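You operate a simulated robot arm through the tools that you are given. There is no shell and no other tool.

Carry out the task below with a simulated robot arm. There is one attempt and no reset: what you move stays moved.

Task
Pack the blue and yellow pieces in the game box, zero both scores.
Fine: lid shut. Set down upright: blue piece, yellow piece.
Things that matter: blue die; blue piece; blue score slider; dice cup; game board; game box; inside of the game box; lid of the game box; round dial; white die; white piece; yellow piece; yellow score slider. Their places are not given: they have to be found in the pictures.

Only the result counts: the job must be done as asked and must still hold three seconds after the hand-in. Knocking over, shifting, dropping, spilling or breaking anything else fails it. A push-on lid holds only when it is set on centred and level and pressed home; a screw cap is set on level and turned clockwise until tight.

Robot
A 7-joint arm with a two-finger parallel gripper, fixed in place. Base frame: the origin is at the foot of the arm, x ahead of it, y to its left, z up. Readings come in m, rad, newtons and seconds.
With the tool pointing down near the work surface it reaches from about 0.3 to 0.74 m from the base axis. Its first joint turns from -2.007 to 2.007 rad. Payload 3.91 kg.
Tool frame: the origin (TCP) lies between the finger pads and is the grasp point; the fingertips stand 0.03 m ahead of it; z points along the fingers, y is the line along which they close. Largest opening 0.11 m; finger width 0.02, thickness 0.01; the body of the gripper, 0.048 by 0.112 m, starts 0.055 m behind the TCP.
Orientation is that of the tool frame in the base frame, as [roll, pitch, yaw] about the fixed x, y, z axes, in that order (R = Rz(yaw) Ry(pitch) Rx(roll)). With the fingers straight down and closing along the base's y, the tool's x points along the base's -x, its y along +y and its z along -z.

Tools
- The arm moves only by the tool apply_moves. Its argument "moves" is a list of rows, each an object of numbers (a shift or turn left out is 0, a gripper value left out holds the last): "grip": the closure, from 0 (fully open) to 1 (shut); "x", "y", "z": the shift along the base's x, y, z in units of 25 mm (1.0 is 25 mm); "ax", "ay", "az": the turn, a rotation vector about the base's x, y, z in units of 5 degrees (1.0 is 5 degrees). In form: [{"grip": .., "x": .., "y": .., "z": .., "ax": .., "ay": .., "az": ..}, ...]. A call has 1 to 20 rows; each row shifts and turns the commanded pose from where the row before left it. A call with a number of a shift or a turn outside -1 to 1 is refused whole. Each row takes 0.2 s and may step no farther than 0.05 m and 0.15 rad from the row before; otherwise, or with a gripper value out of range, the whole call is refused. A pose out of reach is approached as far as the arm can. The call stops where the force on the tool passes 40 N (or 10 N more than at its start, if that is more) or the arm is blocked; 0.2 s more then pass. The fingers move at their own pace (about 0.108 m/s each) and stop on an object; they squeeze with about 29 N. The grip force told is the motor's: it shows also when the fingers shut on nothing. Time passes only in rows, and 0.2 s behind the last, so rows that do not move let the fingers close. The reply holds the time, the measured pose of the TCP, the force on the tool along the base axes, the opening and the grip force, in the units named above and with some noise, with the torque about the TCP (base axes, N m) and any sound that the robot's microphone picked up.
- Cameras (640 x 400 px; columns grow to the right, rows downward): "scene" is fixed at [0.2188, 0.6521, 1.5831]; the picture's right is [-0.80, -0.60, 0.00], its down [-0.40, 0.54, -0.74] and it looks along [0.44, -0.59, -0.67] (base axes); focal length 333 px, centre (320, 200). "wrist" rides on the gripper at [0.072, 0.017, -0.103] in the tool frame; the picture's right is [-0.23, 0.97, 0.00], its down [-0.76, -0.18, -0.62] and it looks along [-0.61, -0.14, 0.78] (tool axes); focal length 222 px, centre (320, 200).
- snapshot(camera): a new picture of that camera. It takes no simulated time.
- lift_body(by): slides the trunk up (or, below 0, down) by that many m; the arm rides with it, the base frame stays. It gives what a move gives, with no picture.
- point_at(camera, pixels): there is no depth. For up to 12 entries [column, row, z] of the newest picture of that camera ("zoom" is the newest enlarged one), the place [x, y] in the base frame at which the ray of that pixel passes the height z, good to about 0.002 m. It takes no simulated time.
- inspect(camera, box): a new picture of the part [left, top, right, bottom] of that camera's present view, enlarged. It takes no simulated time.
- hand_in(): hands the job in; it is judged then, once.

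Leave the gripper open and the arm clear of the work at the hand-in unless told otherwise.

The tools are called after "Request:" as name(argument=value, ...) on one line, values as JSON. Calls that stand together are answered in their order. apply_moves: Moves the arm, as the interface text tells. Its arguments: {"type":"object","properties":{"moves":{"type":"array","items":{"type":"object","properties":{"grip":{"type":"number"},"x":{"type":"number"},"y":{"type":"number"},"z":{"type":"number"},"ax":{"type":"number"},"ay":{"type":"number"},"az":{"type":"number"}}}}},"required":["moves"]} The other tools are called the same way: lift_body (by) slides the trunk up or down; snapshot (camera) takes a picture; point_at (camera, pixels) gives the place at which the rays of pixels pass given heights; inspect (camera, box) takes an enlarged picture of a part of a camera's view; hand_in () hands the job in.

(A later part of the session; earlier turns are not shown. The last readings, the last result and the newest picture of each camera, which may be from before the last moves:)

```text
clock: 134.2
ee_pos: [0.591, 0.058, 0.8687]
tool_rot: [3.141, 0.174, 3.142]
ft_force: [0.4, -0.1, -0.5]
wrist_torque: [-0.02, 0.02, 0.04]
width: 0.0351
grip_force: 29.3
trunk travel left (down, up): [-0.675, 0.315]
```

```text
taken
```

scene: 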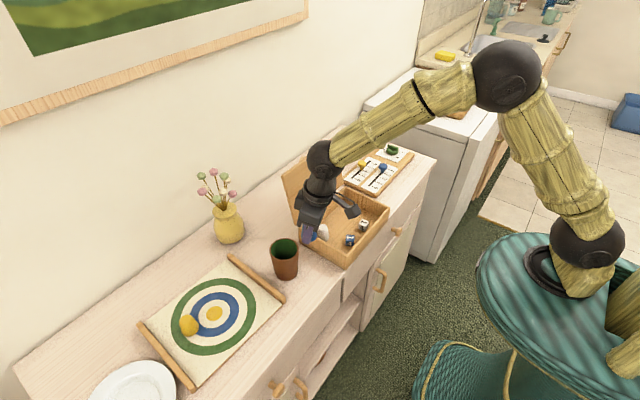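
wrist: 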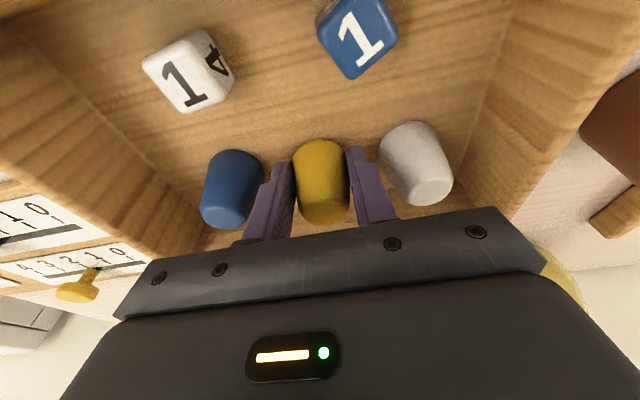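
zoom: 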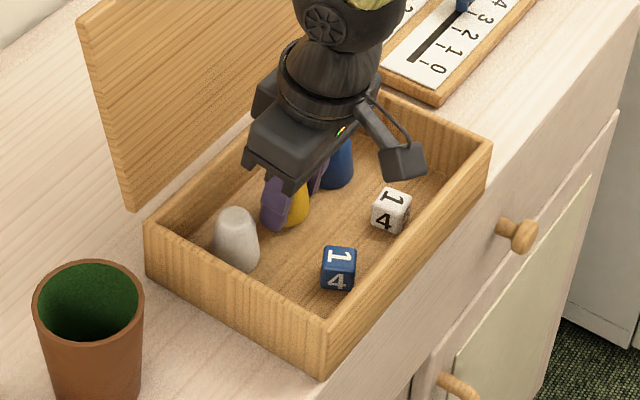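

The gap to blue is ~7 mm and to white ~13 mm, so I shift 3 mm in +y, then lower step by step.

Request:
apply_moves(moves=[{"y": 0.12, "z": -0.1}, {"z": -0.08}, {}])

Request:
apply_moves(moves=[{"z": -0.05}, {}])

Request:
apply_moves(moves=[{"z": -0.04}, {}])

```text
clock: 134.9
ee_pos: [0.5893, 0.0618, 0.8634]
tool_rot: [3.141, 0.175, -3.141]
ft_force: [-0.2, -0.1, -0.2]
wrist_torque: [0.02, 0.03, 0.0]
width: 0.0351
grip_force: 29.2
trunk travel left (down, up): [-0.675, 0.315]
```

```text
clock: 135.6
ee_pos: [0.5914, 0.0609, 0.864]
tool_rot: [-3.142, 0.175, -3.141]
ft_force: [0.7, 0.2, -0.2]
wrist_torque: [-0.01, 0.0, 0.03]
width: 0.0353
grip_force: 28.4
trunk travel left (down, up): [-0.675, 0.315]
```

```text
clock: 136.2
ee_pos: [0.591, 0.0603, 0.8623]
tool_rot: [3.141, 0.174, -3.141]
ft_force: [-0.8, -0.2, 0.1]
wrist_torque: [-0.01, 0.01, -0.02]
width: 0.0347
grip_force: 28.4
trunk travel left (down, up): [-0.675, 0.315]
```

Request:
apply_moves(moves=[{"z": -0.04}, {}])

Request:
apply_moves(moves=[{"z": -0.03}, {}])

```text
clock: 136.8
ee_pos: [0.5914, 0.0602, 0.8612]
tool_rot: [3.142, 0.175, -3.141]
ft_force: [1.2, -1.9, 6.1]
wrist_torque: [0.04, -0.07, -0.06]
width: 0.0348
grip_force: 29.0
trunk travel left (down, up): [-0.675, 0.315]
```

```text
clock: 137.3
ee_pos: [0.5904, 0.0605, 0.8608]
tool_rot: [-3.141, 0.178, 3.141]
ft_force: [2.0, -3.7, 14.4]
wrist_torque: [0.04, -0.07, 0.04]
width: 0.0351
grip_force: 28.7
trunk travel left (down, up): [-0.675, 0.315]
```

Floor contact. I back off 1.5 mm, open by ~5 mm per side only, then rise.

Request:
apply_moves(moves=[{"z": 0.06}, {"grip": 0.62}, {"grip": 0.58}, {}, {}])

Request:
snapshot(camera="wrist")

```text
clock: 138.6
ee_pos: [0.5906, 0.0614, 0.8596]
tool_rot: [-3.141, 0.175, -3.14]
ft_force: [-0.2, -0.1, -0.8]
wrist_torque: [0.02, -0.01, 0.02]
width: 0.0461
grip_force: 0.0
trunk travel left (down, up): [-0.675, 0.315]
```

```text
taken
```

wrist: 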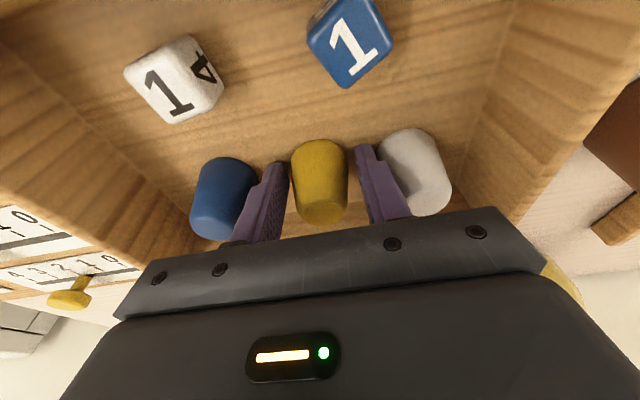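

Yellow stands free between the fingers. I rise straight up.

Request:
apply_moves(moves=[{"z": 0.2}, {"z": 0.3}, {"z": 0.5}, {"z": 0.8}, {"z": 0.9}, {"z": 0.9}, {"z": 0.9}, {"z": 0.9}, {}])

Request:
inspect(camera="scene", box=[290, 170, 400, 275])

Request:
snapshot(camera="wrist")

```text
clock: 140.6
ee_pos: [0.5923, 0.0635, 0.997]
tool_rot: [-3.14, 0.173, -3.139]
ft_force: [0.0, 0.1, -0.6]
wrist_torque: [0.0, 0.01, 0.01]
width: 0.0463
grip_force: 0.2
trunk travel left (down, up): [-0.675, 0.315]
```

```text
3.81 times, centred on (345, 222) of scene
```

zoom: 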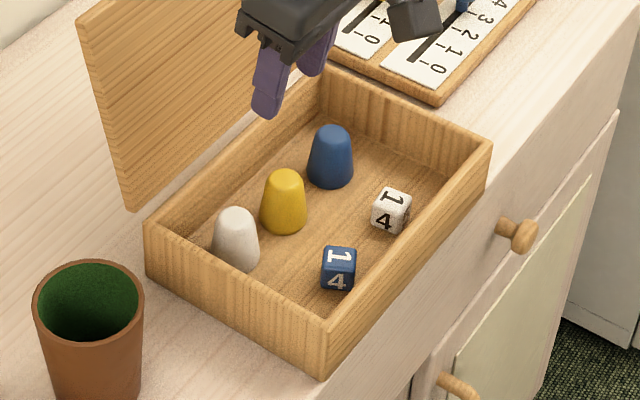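

```text
taken
```

wrist: 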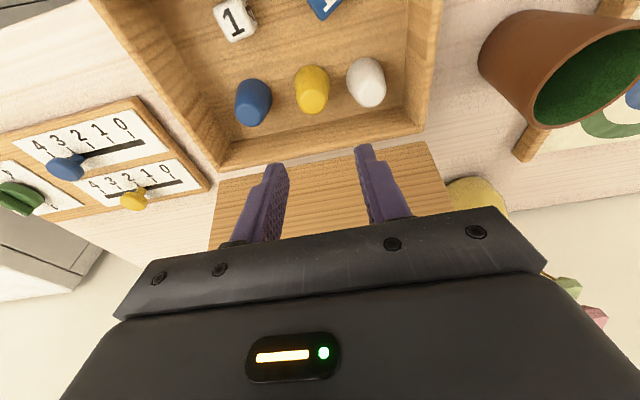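

All three pieces stand upright in the box. Now the lid: I raise the trunk by 0.12 (as when opening), return the tool to about vertical and go above the knob on the lid's wall side.

Request:
lift_body(by=0.12)

Request:
apply_moves(moves=[{"ay": 1, "z": 0.4, "grip": 0.45}, {"ay": 1, "x": 0.7, "y": -0.2}, {"ay": 1, "x": 0.8, "y": -0.2}, {"x": 0.9, "y": -0.18}, {"x": 0.9}, {"x": 0.9}, {"x": 0.9}, {}])

Request:
snapshot(camera="wrist")

Request:
inspect(camera="scene", box=[260, 90, 420, 240])

```text
clock: 142.1
ee_pos: [0.5925, 0.0649, 1.1168]
tool_rot: [3.14, 0.175, -3.141]
ft_force: [0.6, -0.5, 0.7]
wrist_torque: [0.0, 0.05, 0.04]
width: 0.0462
grip_force: 0.1
trunk travel left (down, up): [-0.795, 0.195]
```

```text
clock: 143.8
ee_pos: [0.7189, 0.051, 1.1275]
tool_rot: [3.141, -0.087, -3.141]
ft_force: [0.1, -0.2, 0.4]
wrist_torque: [0.01, -0.04, -0.02]
width: 0.0604
grip_force: 0.1
trunk travel left (down, up): [-0.795, 0.195]
```

```text
taken
```

wrist: 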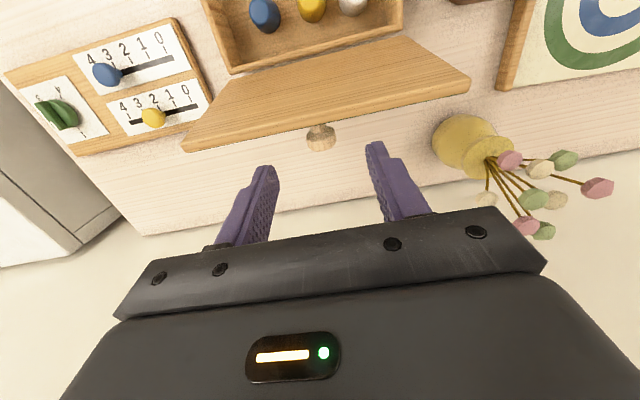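

```text
2.67 times, centred on (340, 165) of scene
```

zoom: 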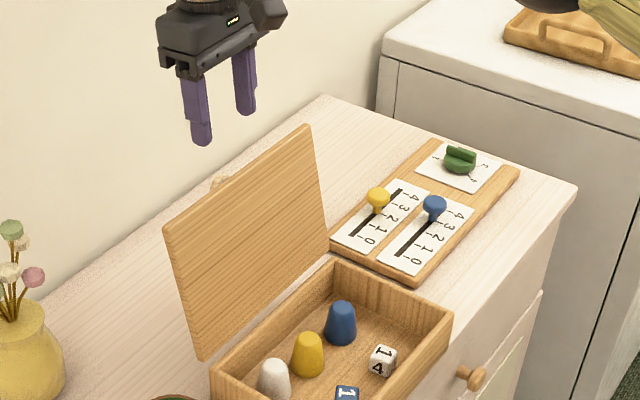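

The knob head shows at wrist (321,142). I read its place for heights near 1.02.

Request:
inspect(camera="wrist", box=[250, 60, 410, 180])

Request:
point_at(camera="wrist", pixels=[[321, 142, 1.0], [321, 142, 1.01], [321, 142, 1.02], [321, 142, 1.03], [186, 147, 1.045], [468, 82, 1.045]])

Request:
point_at(camera="scene", pixels=[[300.6, 171, 1.045], [345, 138, 1.045], [302, 157, 1.02]])

```text
3.33 times, centred on (330, 120) of wrist
```

zoom: 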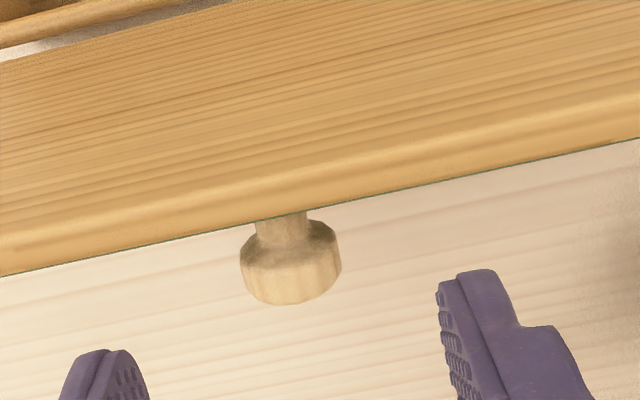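

```text
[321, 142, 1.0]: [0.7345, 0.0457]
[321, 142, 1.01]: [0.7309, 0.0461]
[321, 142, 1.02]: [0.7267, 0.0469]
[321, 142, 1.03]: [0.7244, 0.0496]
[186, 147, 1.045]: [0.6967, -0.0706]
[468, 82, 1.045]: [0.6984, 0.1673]
```

```text
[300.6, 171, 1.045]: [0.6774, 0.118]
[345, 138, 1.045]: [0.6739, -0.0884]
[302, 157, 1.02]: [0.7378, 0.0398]
```

Knob head ≈ (0.726,0.047,1.015); the lid leans ≈105°. I align and descend to z≈1.019 with the fingers straddling the knob.

Request:
apply_moves(moves=[{"x": 0.24, "y": -0.14}, {"z": -0.8}, {"z": -0.8}, {"z": -0.8}, {"z": -0.8}, {"z": -0.7}, {"z": -0.4}, {}])

Request:
snapshot(camera="wrist")

Request:
inspect(camera="scene", box=[260, 110, 380, 220])

```text
clock: 145.7
ee_pos: [0.726, 0.0483, 1.018]
tool_rot: [3.138, -0.089, -3.142]
ft_force: [0.6, -0.8, 0.6]
wrist_torque: [-0.02, 0.02, -0.01]
width: 0.0603
grip_force: 0.0
trunk travel left (down, up): [-0.795, 0.195]
```

```text
taken
```

wrist: 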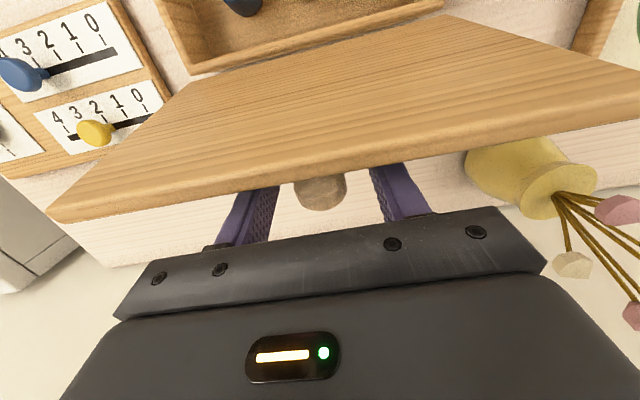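

```text
3.64 times, centred on (320, 165) of scene
```

zoom: 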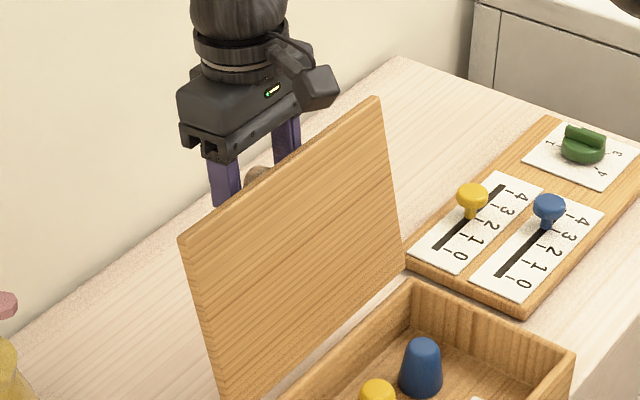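

The knob is between the fingers. I close on it.

Request:
apply_moves(moves=[{"grip": 0.65}, {"grip": 1.0}, {}, {}])

```text
clock: 146.7
ee_pos: [0.7266, 0.0475, 1.0181]
tool_rot: [-3.142, -0.087, -3.141]
ft_force: [0.0, 0.9, -0.5]
wrist_torque: [-0.02, 0.0, -0.2]
width: 0.0295
grip_force: 29.3
trunk travel left (down, up): [-0.795, 0.195]
```

Gripped. I now close the lid in sync with the tool's rotation (reverse of the opening), first 30°.

Request:
apply_moves(moves=[{"ay": -1, "x": -0.48, "z": 0.204}, {"ay": -1, "x": -0.496, "z": 0.164}, {"ay": -1, "x": -0.508, "z": 0.116}, {"ay": -1, "x": -0.52, "z": 0.076}, {"ay": -1, "x": -0.52, "z": 0.028}, {"ay": -1, "x": -0.524, "z": -0.016}, {}])

Request:
inspect(camera="scene", box=[280, 130, 420, 275])

```text
clock: 148.2
ee_pos: [0.6509, 0.0461, 1.035]
tool_rot: [-3.141, 0.439, -3.141]
ft_force: [-1.1, 0.5, 6.1]
wrist_torque: [0.1, 0.07, -0.21]
width: 0.0295
grip_force: 29.6
trunk travel left (down, up): [-0.795, 0.195]
```

```text
2.76 times, centred on (350, 202) of scene
```

zoom: 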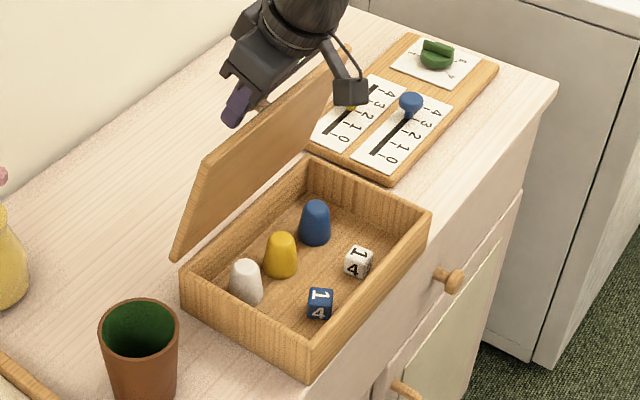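

Going well; the box and contents are still. Next 35°.

Request:
apply_moves(moves=[{"ay": -1, "x": -0.52, "z": -0.064}, {"ay": -1, "x": -0.512, "z": -0.108}, {"ay": -1, "x": -0.5, "z": -0.152}, {"ay": -1, "x": -0.484, "z": -0.196}, {"ay": -1, "x": -0.464, "z": -0.236}, {"ay": -1, "x": -0.444, "z": -0.276}, {"ay": -1, "x": -0.42, "z": -0.312}, {}])

Request:
inspect(camera="scene", box=[280, 130, 420, 275])

```text
clock: 150.1
ee_pos: [0.5643, 0.0466, 1.0007]
tool_rot: [-3.14, 1.047, -3.138]
ft_force: [-6.7, 5.1, 8.6]
wrist_torque: [0.14, -0.09, -0.07]
width: 0.0295
grip_force: 28.7
trunk travel left (down, up): [-0.795, 0.195]
```

```text
2.76 times, centred on (350, 202) of scene
```

zoom: 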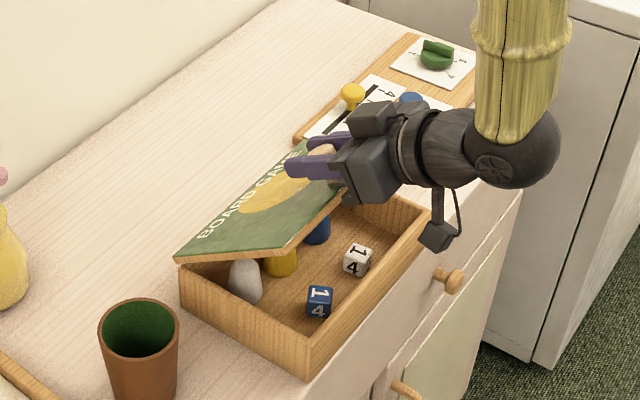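

Lid at ≈37°. I continue the next 30°.

Request:
apply_moves(moves=[{"ay": -1, "x": -0.388, "z": -0.352}, {"ay": -1, "x": -0.356, "z": -0.38}, {"ay": -1, "x": -0.324, "z": -0.412}, {"ay": -1, "x": -0.284, "z": -0.436}, {"ay": -1, "x": -0.248, "z": -0.464}, {}])

Request:
inspect(camera="scene", box=[280, 130, 420, 275])

```text
clock: 151.4
ee_pos: [0.5272, 0.0455, 0.9493]
tool_rot: [-3.132, 1.483, -3.132]
ft_force: [-1.9, 1.4, 0.0]
wrist_torque: [0.05, 0.73, -0.01]
width: 0.0294
grip_force: 28.8
trunk travel left (down, up): [-0.795, 0.195]
```

```text
2.76 times, centred on (350, 202) of scene
```

zoom: 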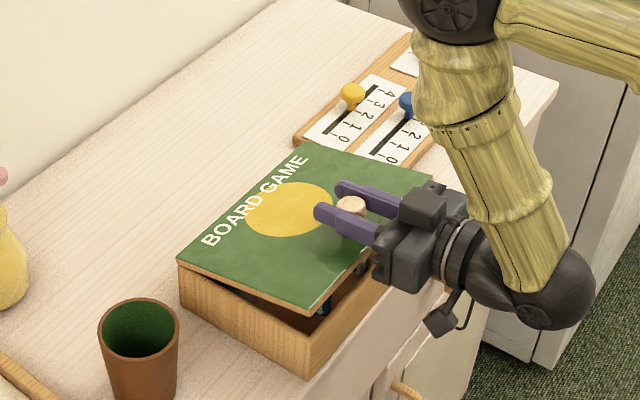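

Lid at ≈13°. I lower the rest carefully, watching the force.

Request:
apply_moves(moves=[{"ay": -0.5, "x": -0.11, "z": -0.24}, {"ay": -0.5, "x": -0.1, "z": -0.24}, {}])

Request:
apply_moves(moves=[{"x": -0.08, "z": -0.24}, {"x": -0.07, "z": -0.2}, {}])

Request:
inspect(camera="scene", box=[290, 170, 450, 280])

```text
clock: 152.2
ee_pos: [0.5197, 0.0478, 0.9384]
tool_rot: [-0.052, 1.57, -0.051]
ft_force: [-0.4, -2.4, -0.1]
wrist_torque: [-0.09, -0.03, 0.13]
width: 0.0296
grip_force: 28.5
trunk travel left (down, up): [-0.795, 0.195]
```

```text
clock: 153.1
ee_pos: [0.5173, 0.0479, 0.9268]
tool_rot: [-0.667, 1.568, -0.667]
ft_force: [0.9, -0.9, 6.5]
wrist_torque: [-0.04, -0.9, 0.03]
width: 0.0297
grip_force: 29.3
trunk travel left (down, up): [-0.795, 0.195]
```

```text
3.64 times, centred on (370, 225) of scene
```

zoom: 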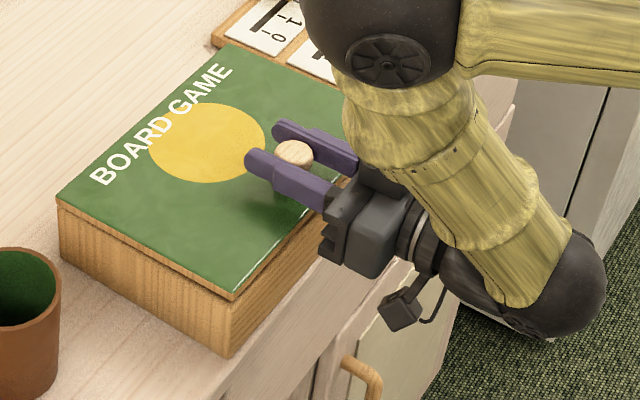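

Almost closed. I lower the last few millimetres.

Request:
apply_moves(moves=[{"x": -0.03, "z": -0.16}, {}])

Request:
apply_moves(moves=[{"x": -0.02, "z": -0.12}, {}])

Request:
inspect(camera="scene", box=[290, 190, 380, 280])

```text
clock: 153.7
ee_pos: [0.5166, 0.0491, 0.9224]
tool_rot: [-1.31, 1.57, -1.308]
ft_force: [-2.3, 2.9, 6.4]
wrist_torque: [-0.02, -0.77, 0.03]
width: 0.0294
grip_force: 28.7
trunk travel left (down, up): [-0.795, 0.195]
```

```text
clock: 154.2
ee_pos: [0.5158, 0.0469, 0.9214]
tool_rot: [-0.221, 1.567, -0.219]
ft_force: [4.3, 3.0, 18.7]
wrist_torque: [0.03, 0.47, -0.01]
width: 0.0293
grip_force: 29.3
trunk travel left (down, up): [-0.795, 0.195]
```

```text
4.44 times, centred on (335, 235) of scene
```

zoom: 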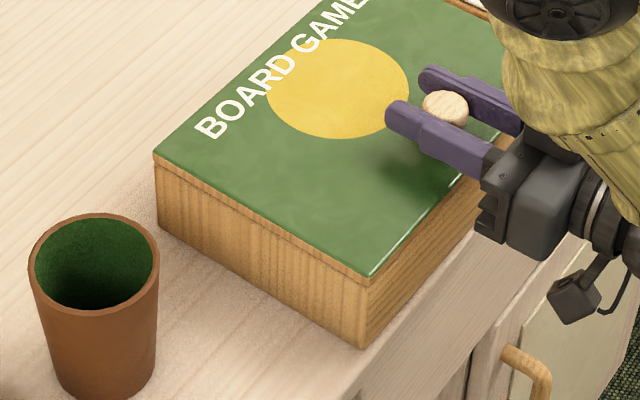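

The lid is shut. Now I slide the box back to its original place by pushing the knob in +x, slowly so the pieces inside stay upright (about 37 mm first).

Request:
apply_moves(moves=[{"z": 0.05}, {"x": 0.1}, {"x": 0.15}, {"x": 0.15}, {"x": 0.15}, {"x": 0.15}, {"x": 0.15}, {"x": 0.15}, {"x": 0.15}, {"x": 0.15}, {"x": 0.15}, {}])

Request:
inspect(camera="scene", box=[280, 170, 384, 266])

Request:
inspect(camera="scene", box=[282, 215, 346, 265])

```text
clock: 156.8
ee_pos: [0.5533, 0.0459, 0.9207]
tool_rot: [-2.183, 1.569, -2.182]
ft_force: [-3.0, 0.7, 0.3]
wrist_torque: [0.0, 0.49, 0.0]
width: 0.0293
grip_force: 28.8
trunk travel left (down, up): [-0.795, 0.195]
```

```text
4.17 times, centred on (332, 218) of scene
```

zoom: 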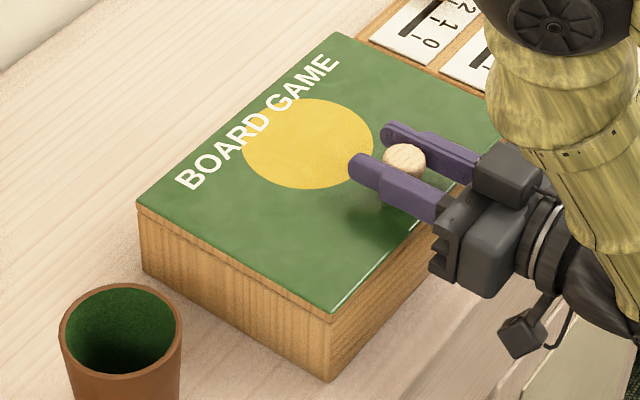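

```text
8.00 times, centred on (314, 240) of scene
```

zoom: 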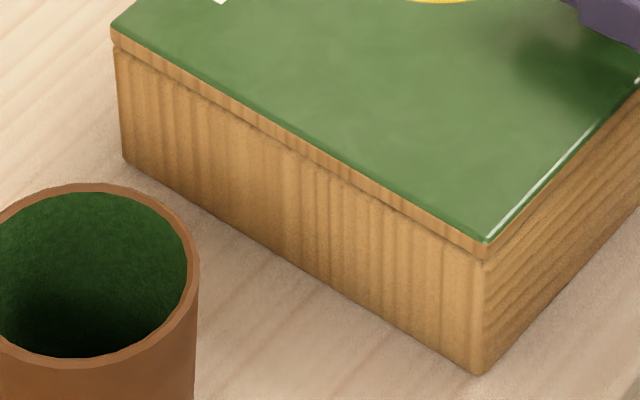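

The box needs about +3 mm in x and +3–4 mm in y to match the original. I nudge it.

Request:
apply_moves(moves=[{"x": 0.06, "y": 0.08}, {"x": 0.06, "y": 0.08}, {}])

Request:
inspect(camera="scene", box=[280, 170, 384, 266])

Request:
inspect(camera="scene", box=[282, 215, 346, 265])

```text
clock: 157.7
ee_pos: [0.5566, 0.0497, 0.9202]
tool_rot: [-2.891, 1.569, -2.892]
ft_force: [-3.0, -2.8, -0.6]
wrist_torque: [0.02, 0.59, 0.01]
width: 0.0295
grip_force: 28.7
trunk travel left (down, up): [-0.795, 0.195]
```

```text
4.17 times, centred on (332, 218) of scene
```

zoom: 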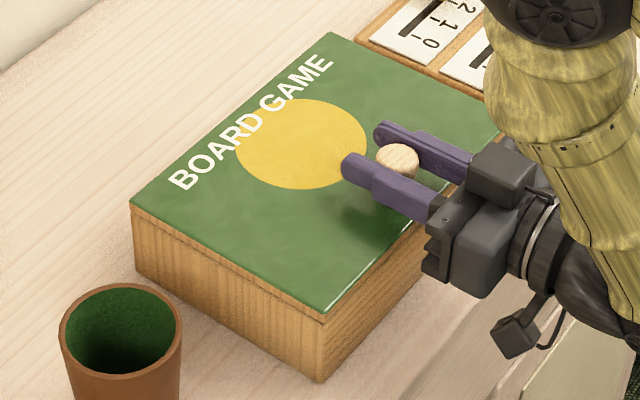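

```text
8.00 times, centred on (314, 240) of scene
```

zoom: 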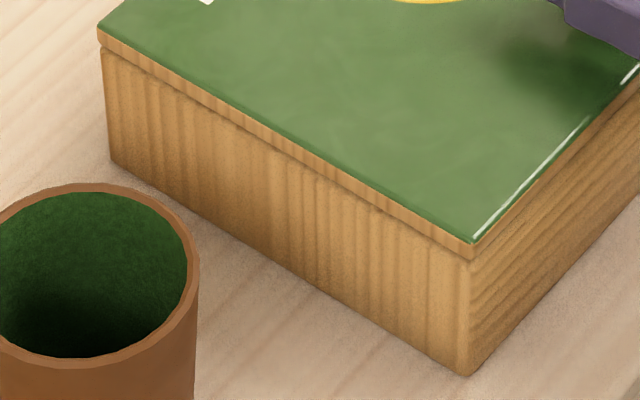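

The box matches the original view again (corners within ~0.3 px). I release the knob and raise the tool.

Request:
apply_moves(moves=[{"x": -0.03, "y": -0.03}, {"grip": 0.6}, {"grip": 0.45}, {}, {"z": 0.4}, {"z": 0.8}, {"z": 0.8}, {"z": 0.8}, {}])

Request:
inspect(camera="scene", box=[280, 170, 384, 266])

Request:
snapshot(camera="scene")

```text
clock: 159.7
ee_pos: [0.5551, 0.0522, 0.9898]
tool_rot: [-2.343, 1.569, -2.344]
ft_force: [-0.4, -0.2, -1.0]
wrist_torque: [0.02, -0.03, 0.02]
width: 0.0608
grip_force: 0.1
trunk travel left (down, up): [-0.795, 0.195]
```

```text
4.17 times, centred on (332, 218) of scene
```

zoom: 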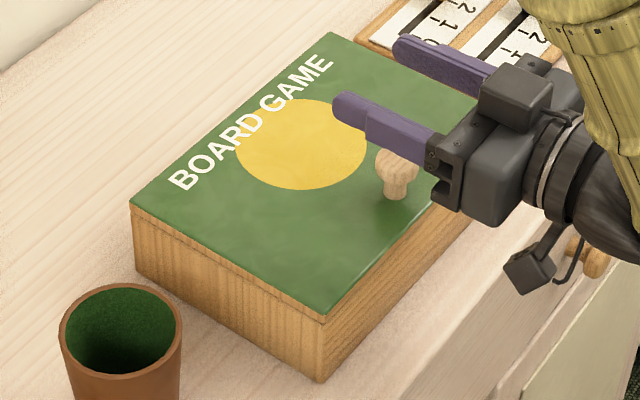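

```text
taken
```

scene: 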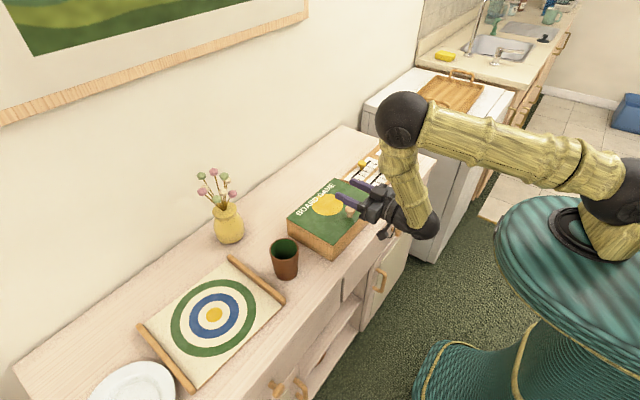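

Lid shut, box in place. Now the scores: I rise, turn the tool back to vertical and move above the scoreboard.

Request:
apply_moves(moves=[{"z": 0.8}, {"z": 0.8}, {"ay": 1, "z": 0.5}, {"ay": 1}, {"ay": 1}, {"ay": 1}, {"ay": 1}, {"ay": 1}, {"ay": 1}, {"ay": 1}, {"ay": 1}, {"ay": 1}, {"ay": 1}, {"ay": 1}, {"ay": 1}, {"ay": 1}, {"ay": 1}, {"ay": 1}, {"ay": 1}, {"ay": 1}])

Request:
apply_moves(moves=[{"y": -0.9, "ay": 1}, {"y": -0.9, "ay": 1}, {"y": -0.9}, {"y": -0.9}, {"y": -0.9}, {"y": -0.9}, {"y": -0.9}, {"y": -0.9}, {"y": -0.9}, {"y": -0.9}, {}])

Request:
snapshot(camera="wrist")

```text
clock: 163.8
ee_pos: [0.556, 0.049, 1.0434]
tool_rot: [-3.141, -0.002, -3.14]
ft_force: [0.3, -0.1, 0.2]
wrist_torque: [0.0, 0.0, 0.03]
width: 0.0606
grip_force: 0.0
trunk travel left (down, up): [-0.795, 0.195]
```

```text
clock: 166.2
ee_pos: [0.5553, -0.174, 1.0433]
tool_rot: [3.141, -0.176, -3.139]
ft_force: [-1.2, -0.4, -0.4]
wrist_torque: [-0.01, -0.02, 0.02]
width: 0.0606
grip_force: 0.0
trunk travel left (down, up): [-0.795, 0.195]
```

```text
taken
```

wrist: 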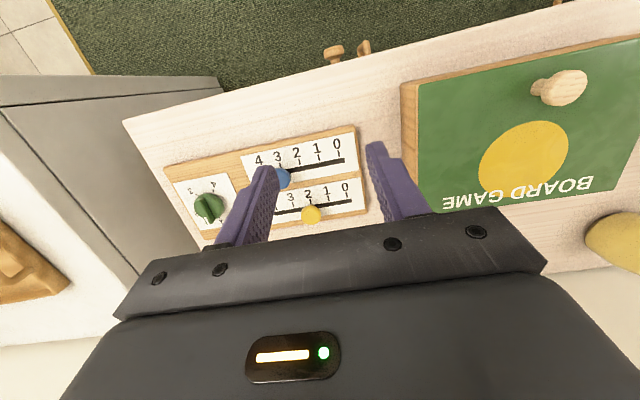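

I over-rotated by 10°; I correct that, and move a little back for a full view of the score plate.

Request:
apply_moves(moves=[{"ay": -1, "x": -0.7}, {"ay": -1, "x": -0.7}, {"x": -0.6, "y": -0.6}, {"y": -0.6}, {}])

Request:
snapshot(camera="wrist")

Request:
inspect(camera="wrist", box=[170, 80, 430, 240])

Request:
inspect(camera="scene", box=[330, 130, 430, 200])

```text
clock: 167.4
ee_pos: [0.5057, -0.2056, 1.0432]
tool_rot: [-3.142, 0.0, -3.14]
ft_force: [0.2, -0.2, -0.3]
wrist_torque: [0.0, 0.03, 0.03]
width: 0.0603
grip_force: 0.0
trunk travel left (down, up): [-0.795, 0.195]
```

```text
taken
```

wrist: 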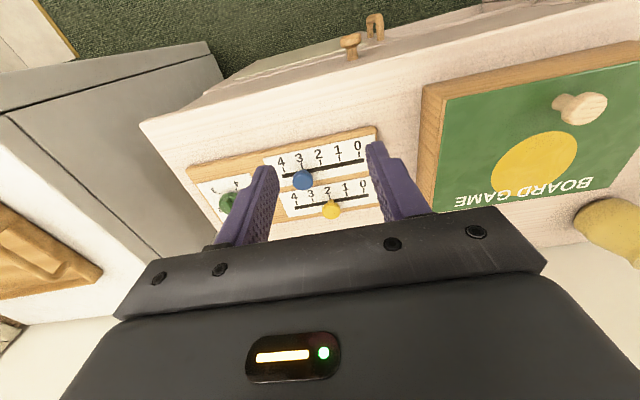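

```text
2.46 times, centred on (300, 160) of wrist
```

zoom: 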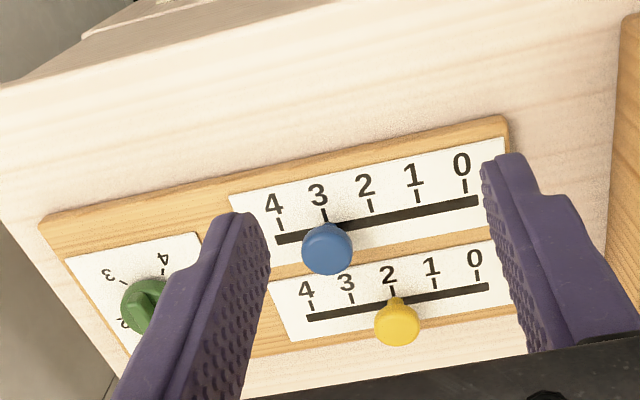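

```text
5.71 times, centred on (380, 165) of scene
```

zoom: 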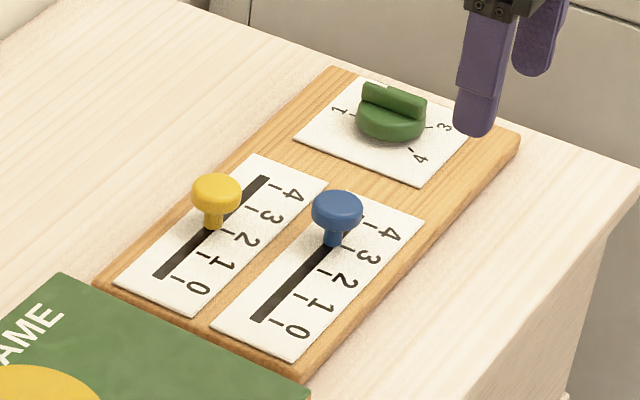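

I compute the world positions of slot ends, ticks and slider stems (plate z≈0.838).

Request:
point_at(camera="zoom", pixels=[[262, 320, 0.838], [277, 322, 0.838], [333, 243, 0.838], [355, 219, 0.838], [160, 277, 0.838], [213, 228, 0.838], [265, 180, 0.838], [303, 297, 0.838], [325, 272, 0.838], [300, 378, 0.838], [98, 285, 0.838], [520, 145, 0.838]])

Request:
point_at(camera="wrist", pixels=[[363.8, 160, 0.838], [282.5, 176.3, 0.838], [367.9, 195.4, 0.838], [294.7, 207.7, 0.838], [303, 179, 0.86], [331, 210, 0.86]])

```text
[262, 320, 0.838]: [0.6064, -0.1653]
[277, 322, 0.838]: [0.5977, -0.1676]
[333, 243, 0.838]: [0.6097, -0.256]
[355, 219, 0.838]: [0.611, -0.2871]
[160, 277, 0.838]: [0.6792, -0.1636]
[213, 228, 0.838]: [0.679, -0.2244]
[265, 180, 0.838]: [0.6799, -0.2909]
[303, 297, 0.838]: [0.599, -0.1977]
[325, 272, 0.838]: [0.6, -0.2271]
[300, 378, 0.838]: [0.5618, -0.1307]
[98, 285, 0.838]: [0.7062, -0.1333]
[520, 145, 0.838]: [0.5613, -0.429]
```

```text
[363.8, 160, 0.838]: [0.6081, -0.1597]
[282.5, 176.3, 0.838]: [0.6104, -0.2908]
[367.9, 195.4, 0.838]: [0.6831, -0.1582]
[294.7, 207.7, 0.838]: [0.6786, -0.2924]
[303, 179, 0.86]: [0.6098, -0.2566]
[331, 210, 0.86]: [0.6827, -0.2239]
```

The plate is square to the base: blue slot at x≈0.609, yellow slot at x≈0.681, tick 0 at y≈-0.167, spacing ≈ 29.7 mm; blue slider at y≈-0.256 (3), yellow at y≈-0.226 (2). I move over the blue slider knob and descend to z≈0.90.

Request:
apply_moves(moves=[{"x": 0.83, "y": -0.4, "z": -0.6}, {"x": 0.83, "y": -0.4, "z": -0.8}, {"x": 0.83, "y": -0.4, "z": -0.8}, {"x": 0.83, "y": -0.4, "z": -0.8}, {"x": 0.81, "y": -0.42, "z": -0.8}, {"z": -0.8}, {"z": -0.6}, {"z": -0.5}, {}])

Request:
snapshot(camera="wrist")

Request:
inspect(camera="scene", box=[330, 120, 430, 200])

```text
clock: 169.4
ee_pos: [0.6095, -0.254, 0.9]
tool_rot: [-3.141, 0.0, -3.14]
ft_force: [-0.9, -0.7, -0.3]
wrist_torque: [-0.01, 0.01, 0.01]
width: 0.0605
grip_force: 0.0
trunk travel left (down, up): [-0.795, 0.195]
```

```text
taken
```

wrist: 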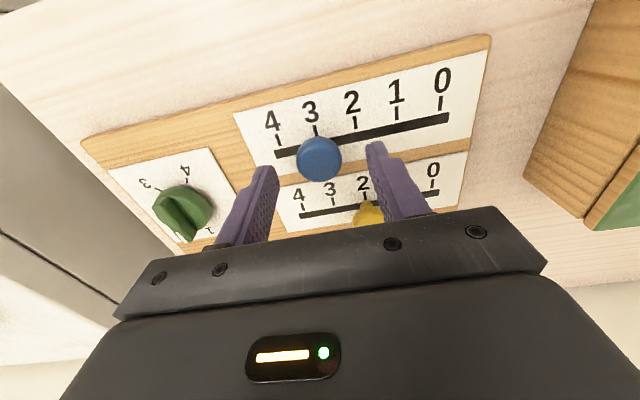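

```text
5.00 times, centred on (380, 160) of scene
```

zoom: 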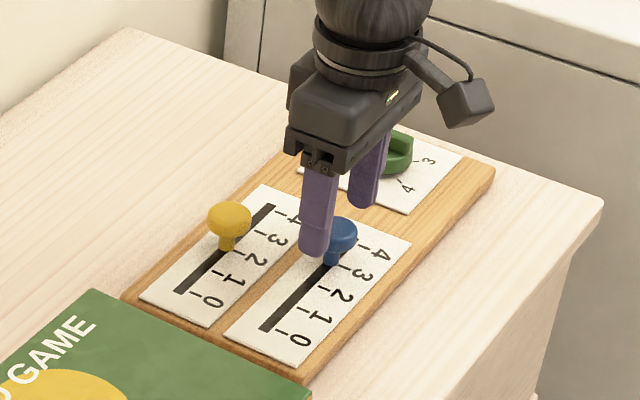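

The blue knob is centred between the fingers in y. I check its x, and the zero tick and end positions in this closer view.

Request:
point_at(camera="wrist", pixels=[[319, 157, 0.86], [319, 157, 0.865], [297, 158, 0.862], [341, 158, 0.862], [443, 119, 0.838], [449, 117, 0.838], [440, 103, 0.838], [398, 112, 0.838]])

Request:
inspect(camera="wrist", box=[240, 50, 500, 210])

```text
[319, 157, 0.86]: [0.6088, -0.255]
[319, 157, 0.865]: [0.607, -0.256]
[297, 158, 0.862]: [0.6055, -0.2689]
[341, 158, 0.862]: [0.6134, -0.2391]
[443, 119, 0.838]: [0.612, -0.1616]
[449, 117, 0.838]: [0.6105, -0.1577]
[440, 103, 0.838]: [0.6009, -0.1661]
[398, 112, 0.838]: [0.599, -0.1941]
```

```text
2.46 times, centred on (370, 130) of wrist
```

zoom: 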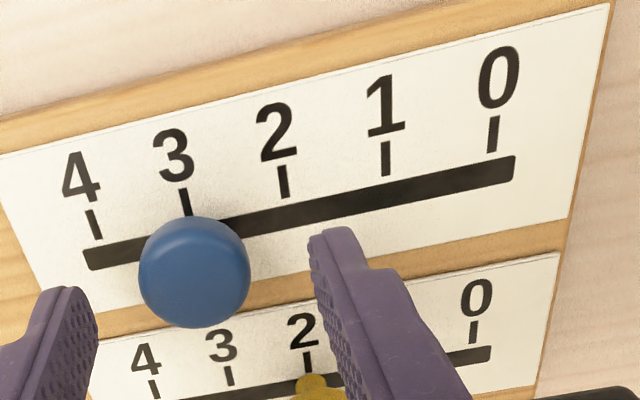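

I read all tick positions.

Request:
point_at(camera="zoom", pixels=[[93, 224, 0.838], [186, 202, 0.838], [283, 181, 0.838], [386, 158, 0.838], [493, 133, 0.838], [87, 258, 0.838], [514, 168, 0.838], [195, 265, 0.862]])

```text
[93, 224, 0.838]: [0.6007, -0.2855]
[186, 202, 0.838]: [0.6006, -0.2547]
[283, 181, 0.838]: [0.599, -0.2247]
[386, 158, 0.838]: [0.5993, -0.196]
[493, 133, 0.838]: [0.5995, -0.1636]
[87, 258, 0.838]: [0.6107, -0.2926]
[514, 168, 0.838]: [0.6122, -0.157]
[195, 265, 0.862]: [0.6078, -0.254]
```

Ticks are 30 mm apart; zero at y≈-0.164. I lower to z≈0.874 and close on the blue knob.

Request:
apply_moves(moves=[{"z": -0.4}, {"z": -0.4}, {"z": -0.25}, {}, {"grip": 0.7}, {"grip": 1.0}, {}, {}])

Request:
snapshot(camera="wrist")

```text
clock: 171.2
ee_pos: [0.6092, -0.2552, 0.8743]
tool_rot: [3.142, 0.0, -3.141]
ft_force: [-0.3, -0.5, -1.1]
wrist_torque: [-0.33, -0.1, 0.01]
width: 0.0316
grip_force: 44.9
trunk travel left (down, up): [-0.795, 0.195]
```

```text
taken
```

wrist: 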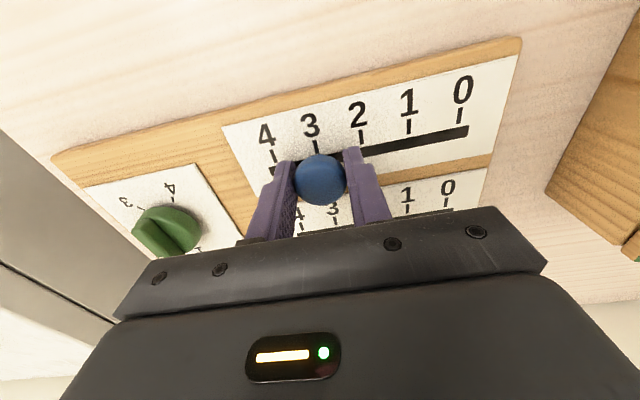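

Gripped. I slide it in +y by 75 mm first, then approach the stop in small steps.

Request:
apply_moves(moves=[{"y": 0.2}, {"y": 0.3}, {"y": 0.3}, {"y": 0.3}, {"y": 0.3}, {"y": 0.3}, {"y": 0.3}, {"y": 0.3}, {"y": 0.3}, {"y": 0.3}, {"y": 0.1}, {}])

Request:
inspect(camera="scene", box=[330, 120, 430, 200])

Request:
snapshot(camera="wrist")

```text
clock: 173.8
ee_pos: [0.6092, -0.1802, 0.8749]
tool_rot: [-3.141, 0.0, -3.141]
ft_force: [4.1, -0.7, 6.3]
wrist_torque: [-0.12, 0.02, 0.16]
width: 0.0316
grip_force: 45.1
trunk travel left (down, up): [-0.795, 0.195]
```

```text
5.00 times, centred on (380, 160) of scene
```

zoom: 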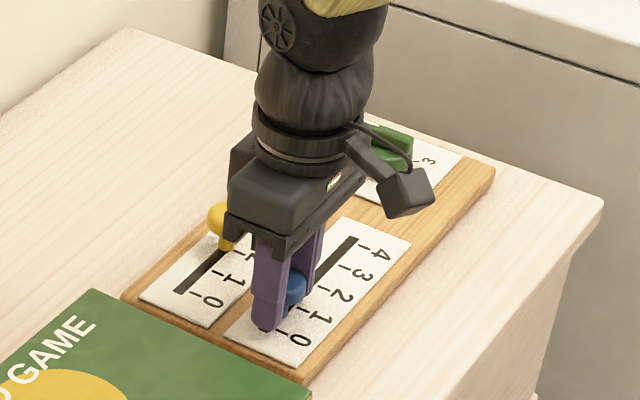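

```text
taken
```

wrist: 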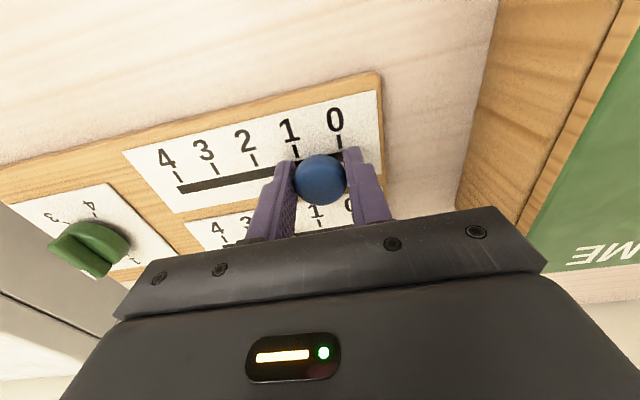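

The slider follows and the plate stays. I move on towards zero in small steps.

Request:
apply_moves(moves=[{"y": 0.2}, {"y": 0.2}, {}])

Request:
apply_moves(moves=[{"y": 0.1}, {}])

Request:
apply_moves(moves=[{"y": 0.1}, {}])

```text
clock: 174.7
ee_pos: [0.6091, -0.171, 0.8734]
tool_rot: [3.141, -0.001, -3.141]
ft_force: [4.7, 0.2, 6.7]
wrist_torque: [-0.18, -0.51, -0.05]
width: 0.0318
grip_force: 45.3
trunk travel left (down, up): [-0.795, 0.195]
```

```text
clock: 175.2
ee_pos: [0.6086, -0.1685, 0.8751]
tool_rot: [3.141, 0.001, -3.14]
ft_force: [7.2, 1.6, 2.6]
wrist_torque: [-0.23, -0.74, -0.24]
width: 0.0316
grip_force: 44.2
trunk travel left (down, up): [-0.795, 0.195]
```

```text
clock: 175.8
ee_pos: [0.6087, -0.1659, 0.8742]
tool_rot: [3.141, 0.0, -3.14]
ft_force: [8.4, 0.5, 5.6]
wrist_torque: [0.2, -0.14, -0.08]
width: 0.0316
grip_force: 45.0
trunk travel left (down, up): [-0.795, 0.195]
```

Request:
apply_moves(moves=[{"y": 0.06}, {}])

Request:
apply_moves(moves=[{"y": 0.06}, {}])

Request:
snapshot(camera="wrist")

Request:
inspect(camera="scene", box=[340, 150, 400, 200])

```text
clock: 176.4
ee_pos: [0.6087, -0.1652, 0.8747]
tool_rot: [3.141, 0.0, -3.141]
ft_force: [8.5, -2.4, 6.5]
wrist_torque: [0.14, 0.02, 0.13]
width: 0.032
grip_force: 45.2
trunk travel left (down, up): [-0.795, 0.195]
```

```text
clock: 177.1
ee_pos: [0.6085, -0.1651, 0.8736]
tool_rot: [-3.14, 0.001, -3.141]
ft_force: [10.3, -13.0, 2.4]
wrist_torque: [-0.24, -0.67, 0.22]
width: 0.0315
grip_force: 44.9
trunk travel left (down, up): [-0.795, 0.195]
```

```text
taken
```

wrist: 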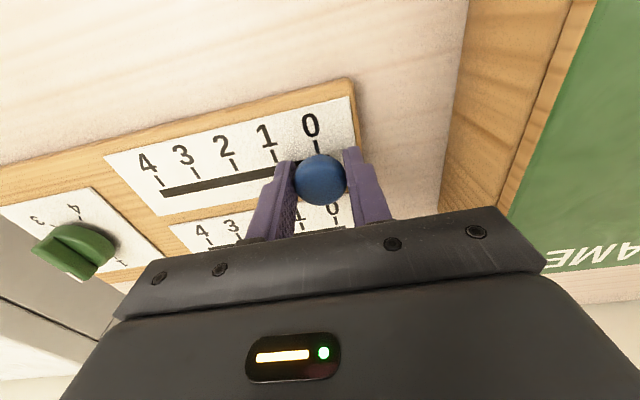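

```text
8.00 times, centred on (370, 175) of scene
```

zoom: 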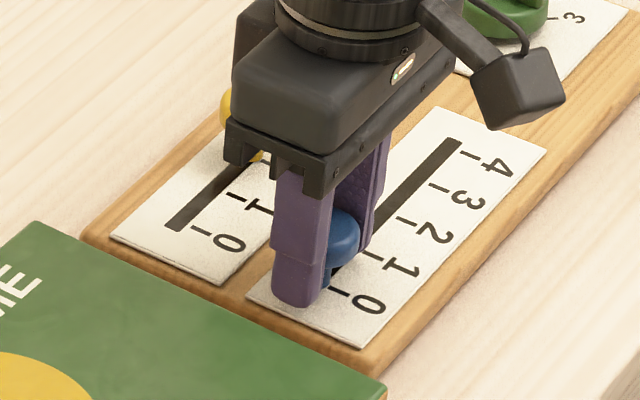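

The stop is reached (‑13 N at y=‑0.165) and the knob is at the 0 tick. I relax the push slightly and release.

Request:
apply_moves(moves=[{"y": -0.06}, {}])

Request:
apply_moves(moves=[{"grip": 0.6}, {"grip": 0.45}, {}, {"z": 0.3}, {"z": 0.6}, {"z": 0.8}, {"z": 0.8}, {}])

Request:
snapshot(camera="wrist")

Request:
inspect(camera="scene", box=[330, 130, 430, 200])

```text
clock: 177.7
ee_pos: [0.6102, -0.1655, 0.8748]
tool_rot: [3.139, 0.0, -3.141]
ft_force: [9.6, -11.0, 3.3]
wrist_torque: [-0.43, -0.42, -0.25]
width: 0.0318
grip_force: 45.3
trunk travel left (down, up): [-0.795, 0.195]
```

```text
clock: 179.4
ee_pos: [0.6066, -0.1643, 0.9356]
tool_rot: [3.141, 0.0, -3.141]
ft_force: [0.3, 0.8, 0.2]
wrist_torque: [0.01, -0.01, -0.01]
width: 0.0604
grip_force: 0.0
trunk travel left (down, up): [-0.795, 0.195]
```

```text
taken
```

wrist: 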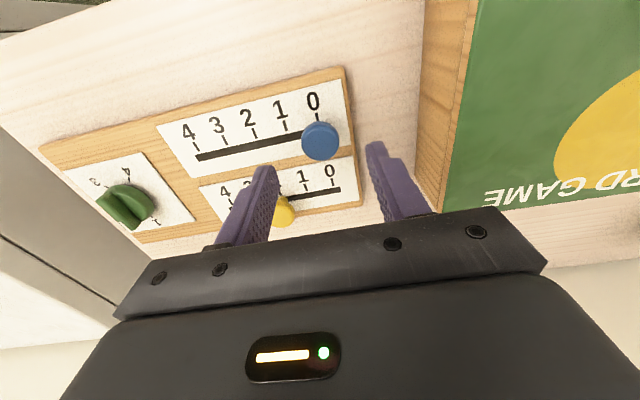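

```text
5.71 times, centred on (380, 165) of scene
```

zoom: 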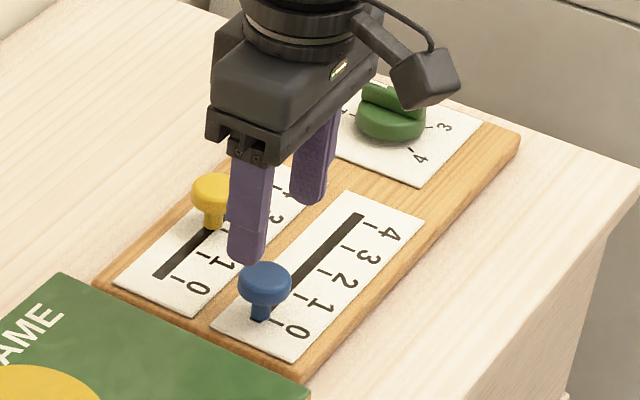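

Blue reads 0 and the plate hasn't moved. Now the yellow slider at (0.681,-0.2245).

Request:
apply_moves(moves=[{"x": 0.75, "y": -0.6}, {"x": 0.75, "y": -0.6}, {"x": 0.75, "y": -0.6}, {"x": 0.72, "y": -0.6}, {"z": -0.6}, {"z": -0.6}, {}])

Request:
snapshot(camera="wrist")

Request:
inspect(camera="scene", box=[330, 120, 430, 200])

```text
clock: 181.1
ee_pos: [0.6832, -0.2229, 0.908]
tool_rot: [-3.141, -0.001, -3.14]
ft_force: [0.6, 0.9, 0.8]
wrist_torque: [-0.03, -0.02, 0.01]
width: 0.0606
grip_force: 0.1
trunk travel left (down, up): [-0.795, 0.195]
```

```text
taken
```

wrist: 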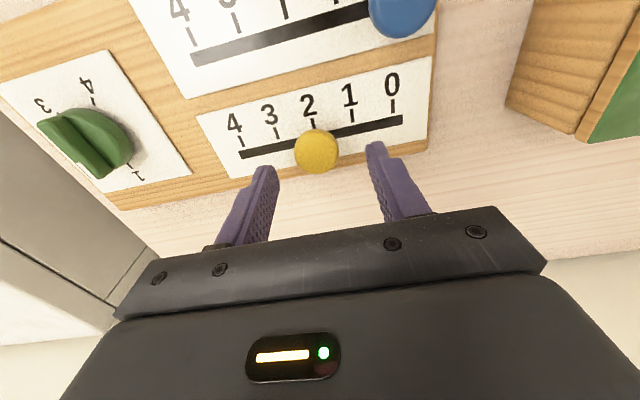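

```text
5.00 times, centred on (380, 160) of scene
```

zoom: 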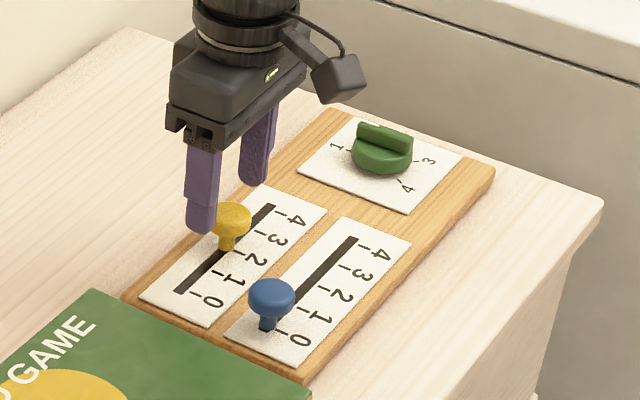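

I check the yellow knob's position (wrist (317,151)).

Request:
point_at(camera="wrist", pixels=[[317, 151, 0.86], [317, 151, 0.865], [393, 106, 0.838], [405, 119, 0.838], [313, 127, 0.838]])

```text
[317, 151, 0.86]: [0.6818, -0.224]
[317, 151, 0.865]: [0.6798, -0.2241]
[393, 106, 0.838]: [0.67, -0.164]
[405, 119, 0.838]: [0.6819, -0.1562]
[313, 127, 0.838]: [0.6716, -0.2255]
```

Aligned within 2 mm. I descend to z≈0.8745 and close on the yellow knob.

Request:
apply_moves(moves=[{"x": -0.06, "y": -0.03, "z": -0.5}, {"z": -0.5}, {"z": -0.33}, {}, {"grip": 0.7}, {"grip": 1.0}, {}, {}])

Request:
apply_moves(moves=[{"y": 0.2}, {"y": 0.3}, {"y": 0.3}, {"y": 0.3}, {"y": 0.3}, {"y": 0.3}, {"y": 0.2}, {}])

Request:
snapshot(camera="wrist")

Request:
inspect(camera="scene", box=[330, 120, 430, 200])

```text
clock: 182.8
ee_pos: [0.6817, -0.2254, 0.8732]
tool_rot: [3.14, 0.0, -3.14]
ft_force: [0.2, -0.9, -1.0]
wrist_torque: [-0.25, -0.31, -0.02]
width: 0.0316
grip_force: 44.9
trunk travel left (down, up): [-0.795, 0.195]
```

```text
clock: 184.7
ee_pos: [0.6808, -0.1767, 0.8732]
tool_rot: [-3.141, 0.0, 3.141]
ft_force: [-5.5, 0.0, 3.8]
wrist_torque: [-0.23, 0.23, -0.06]
width: 0.0317
grip_force: 45.1
trunk travel left (down, up): [-0.795, 0.195]
```

```text
taken
```

wrist: 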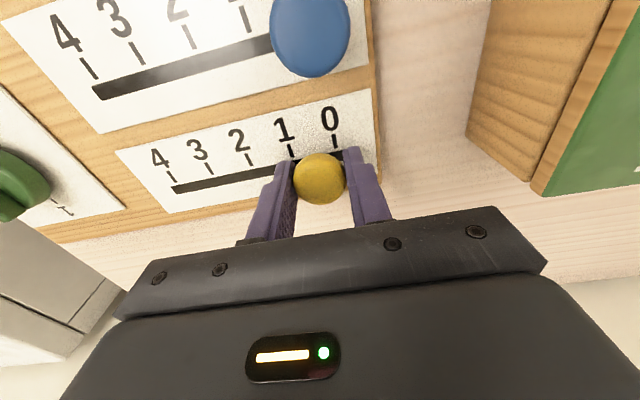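

```text
5.00 times, centred on (380, 160) of scene
```

zoom: 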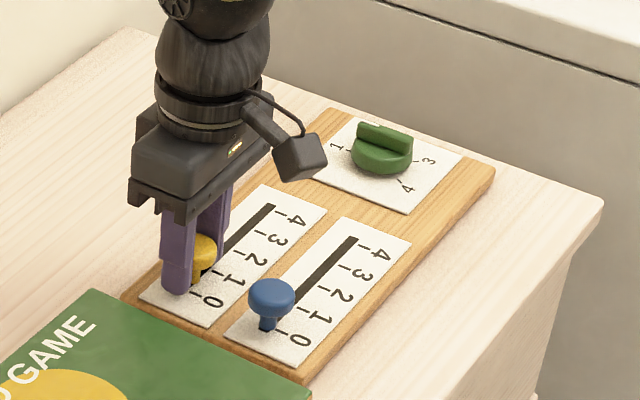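

It follows. I finish towards the zero stop in small steps.

Request:
apply_moves(moves=[{"y": 0.2}, {"y": 0.1}, {}])

Request:
apply_moves(moves=[{"y": 0.1}, {}])

Request:
apply_moves(moves=[{"y": 0.06}, {}])

```text
clock: 185.4
ee_pos: [0.6815, -0.1683, 0.8739]
tool_rot: [3.141, -0.001, -3.141]
ft_force: [-2.8, 1.5, 1.1]
wrist_torque: [-0.3, -0.29, -0.12]
width: 0.0317
grip_force: 44.8
trunk travel left (down, up): [-0.795, 0.195]
```

```text
clock: 186.1
ee_pos: [0.6807, -0.1678, 0.873]
tool_rot: [-3.141, 0.001, -3.141]
ft_force: [-1.0, 2.3, 2.7]
wrist_torque: [-0.09, 0.03, 0.03]
width: 0.0316
grip_force: 45.5
trunk travel left (down, up): [-0.795, 0.195]
```

```text
clock: 186.7
ee_pos: [0.6802, -0.1664, 0.874]
tool_rot: [-3.142, 0.0, -3.14]
ft_force: [-2.0, 0.7, -1.2]
wrist_torque: [-0.19, -0.74, 0.11]
width: 0.0313
grip_force: 45.0
trunk travel left (down, up): [-0.795, 0.195]
```

Request:
apply_moves(moves=[{"y": 0.06}, {}])

Request:
apply_moves(moves=[{"y": 0.06}, {}])

```text
clock: 187.2
ee_pos: [0.6808, -0.1653, 0.8729]
tool_rot: [3.142, 0.0, -3.141]
ft_force: [2.0, -0.1, -3.8]
wrist_torque: [-0.18, -0.37, -0.01]
width: 0.032
grip_force: 45.5
trunk travel left (down, up): [-0.795, 0.195]
```

```text
clock: 187.8
ee_pos: [0.6813, -0.1658, 0.8738]
tool_rot: [3.142, -0.002, 3.141]
ft_force: [6.3, -7.5, -2.2]
wrist_torque: [0.12, 0.43, 0.11]
width: 0.0318
grip_force: 45.0
trunk travel left (down, up): [-0.795, 0.195]
```

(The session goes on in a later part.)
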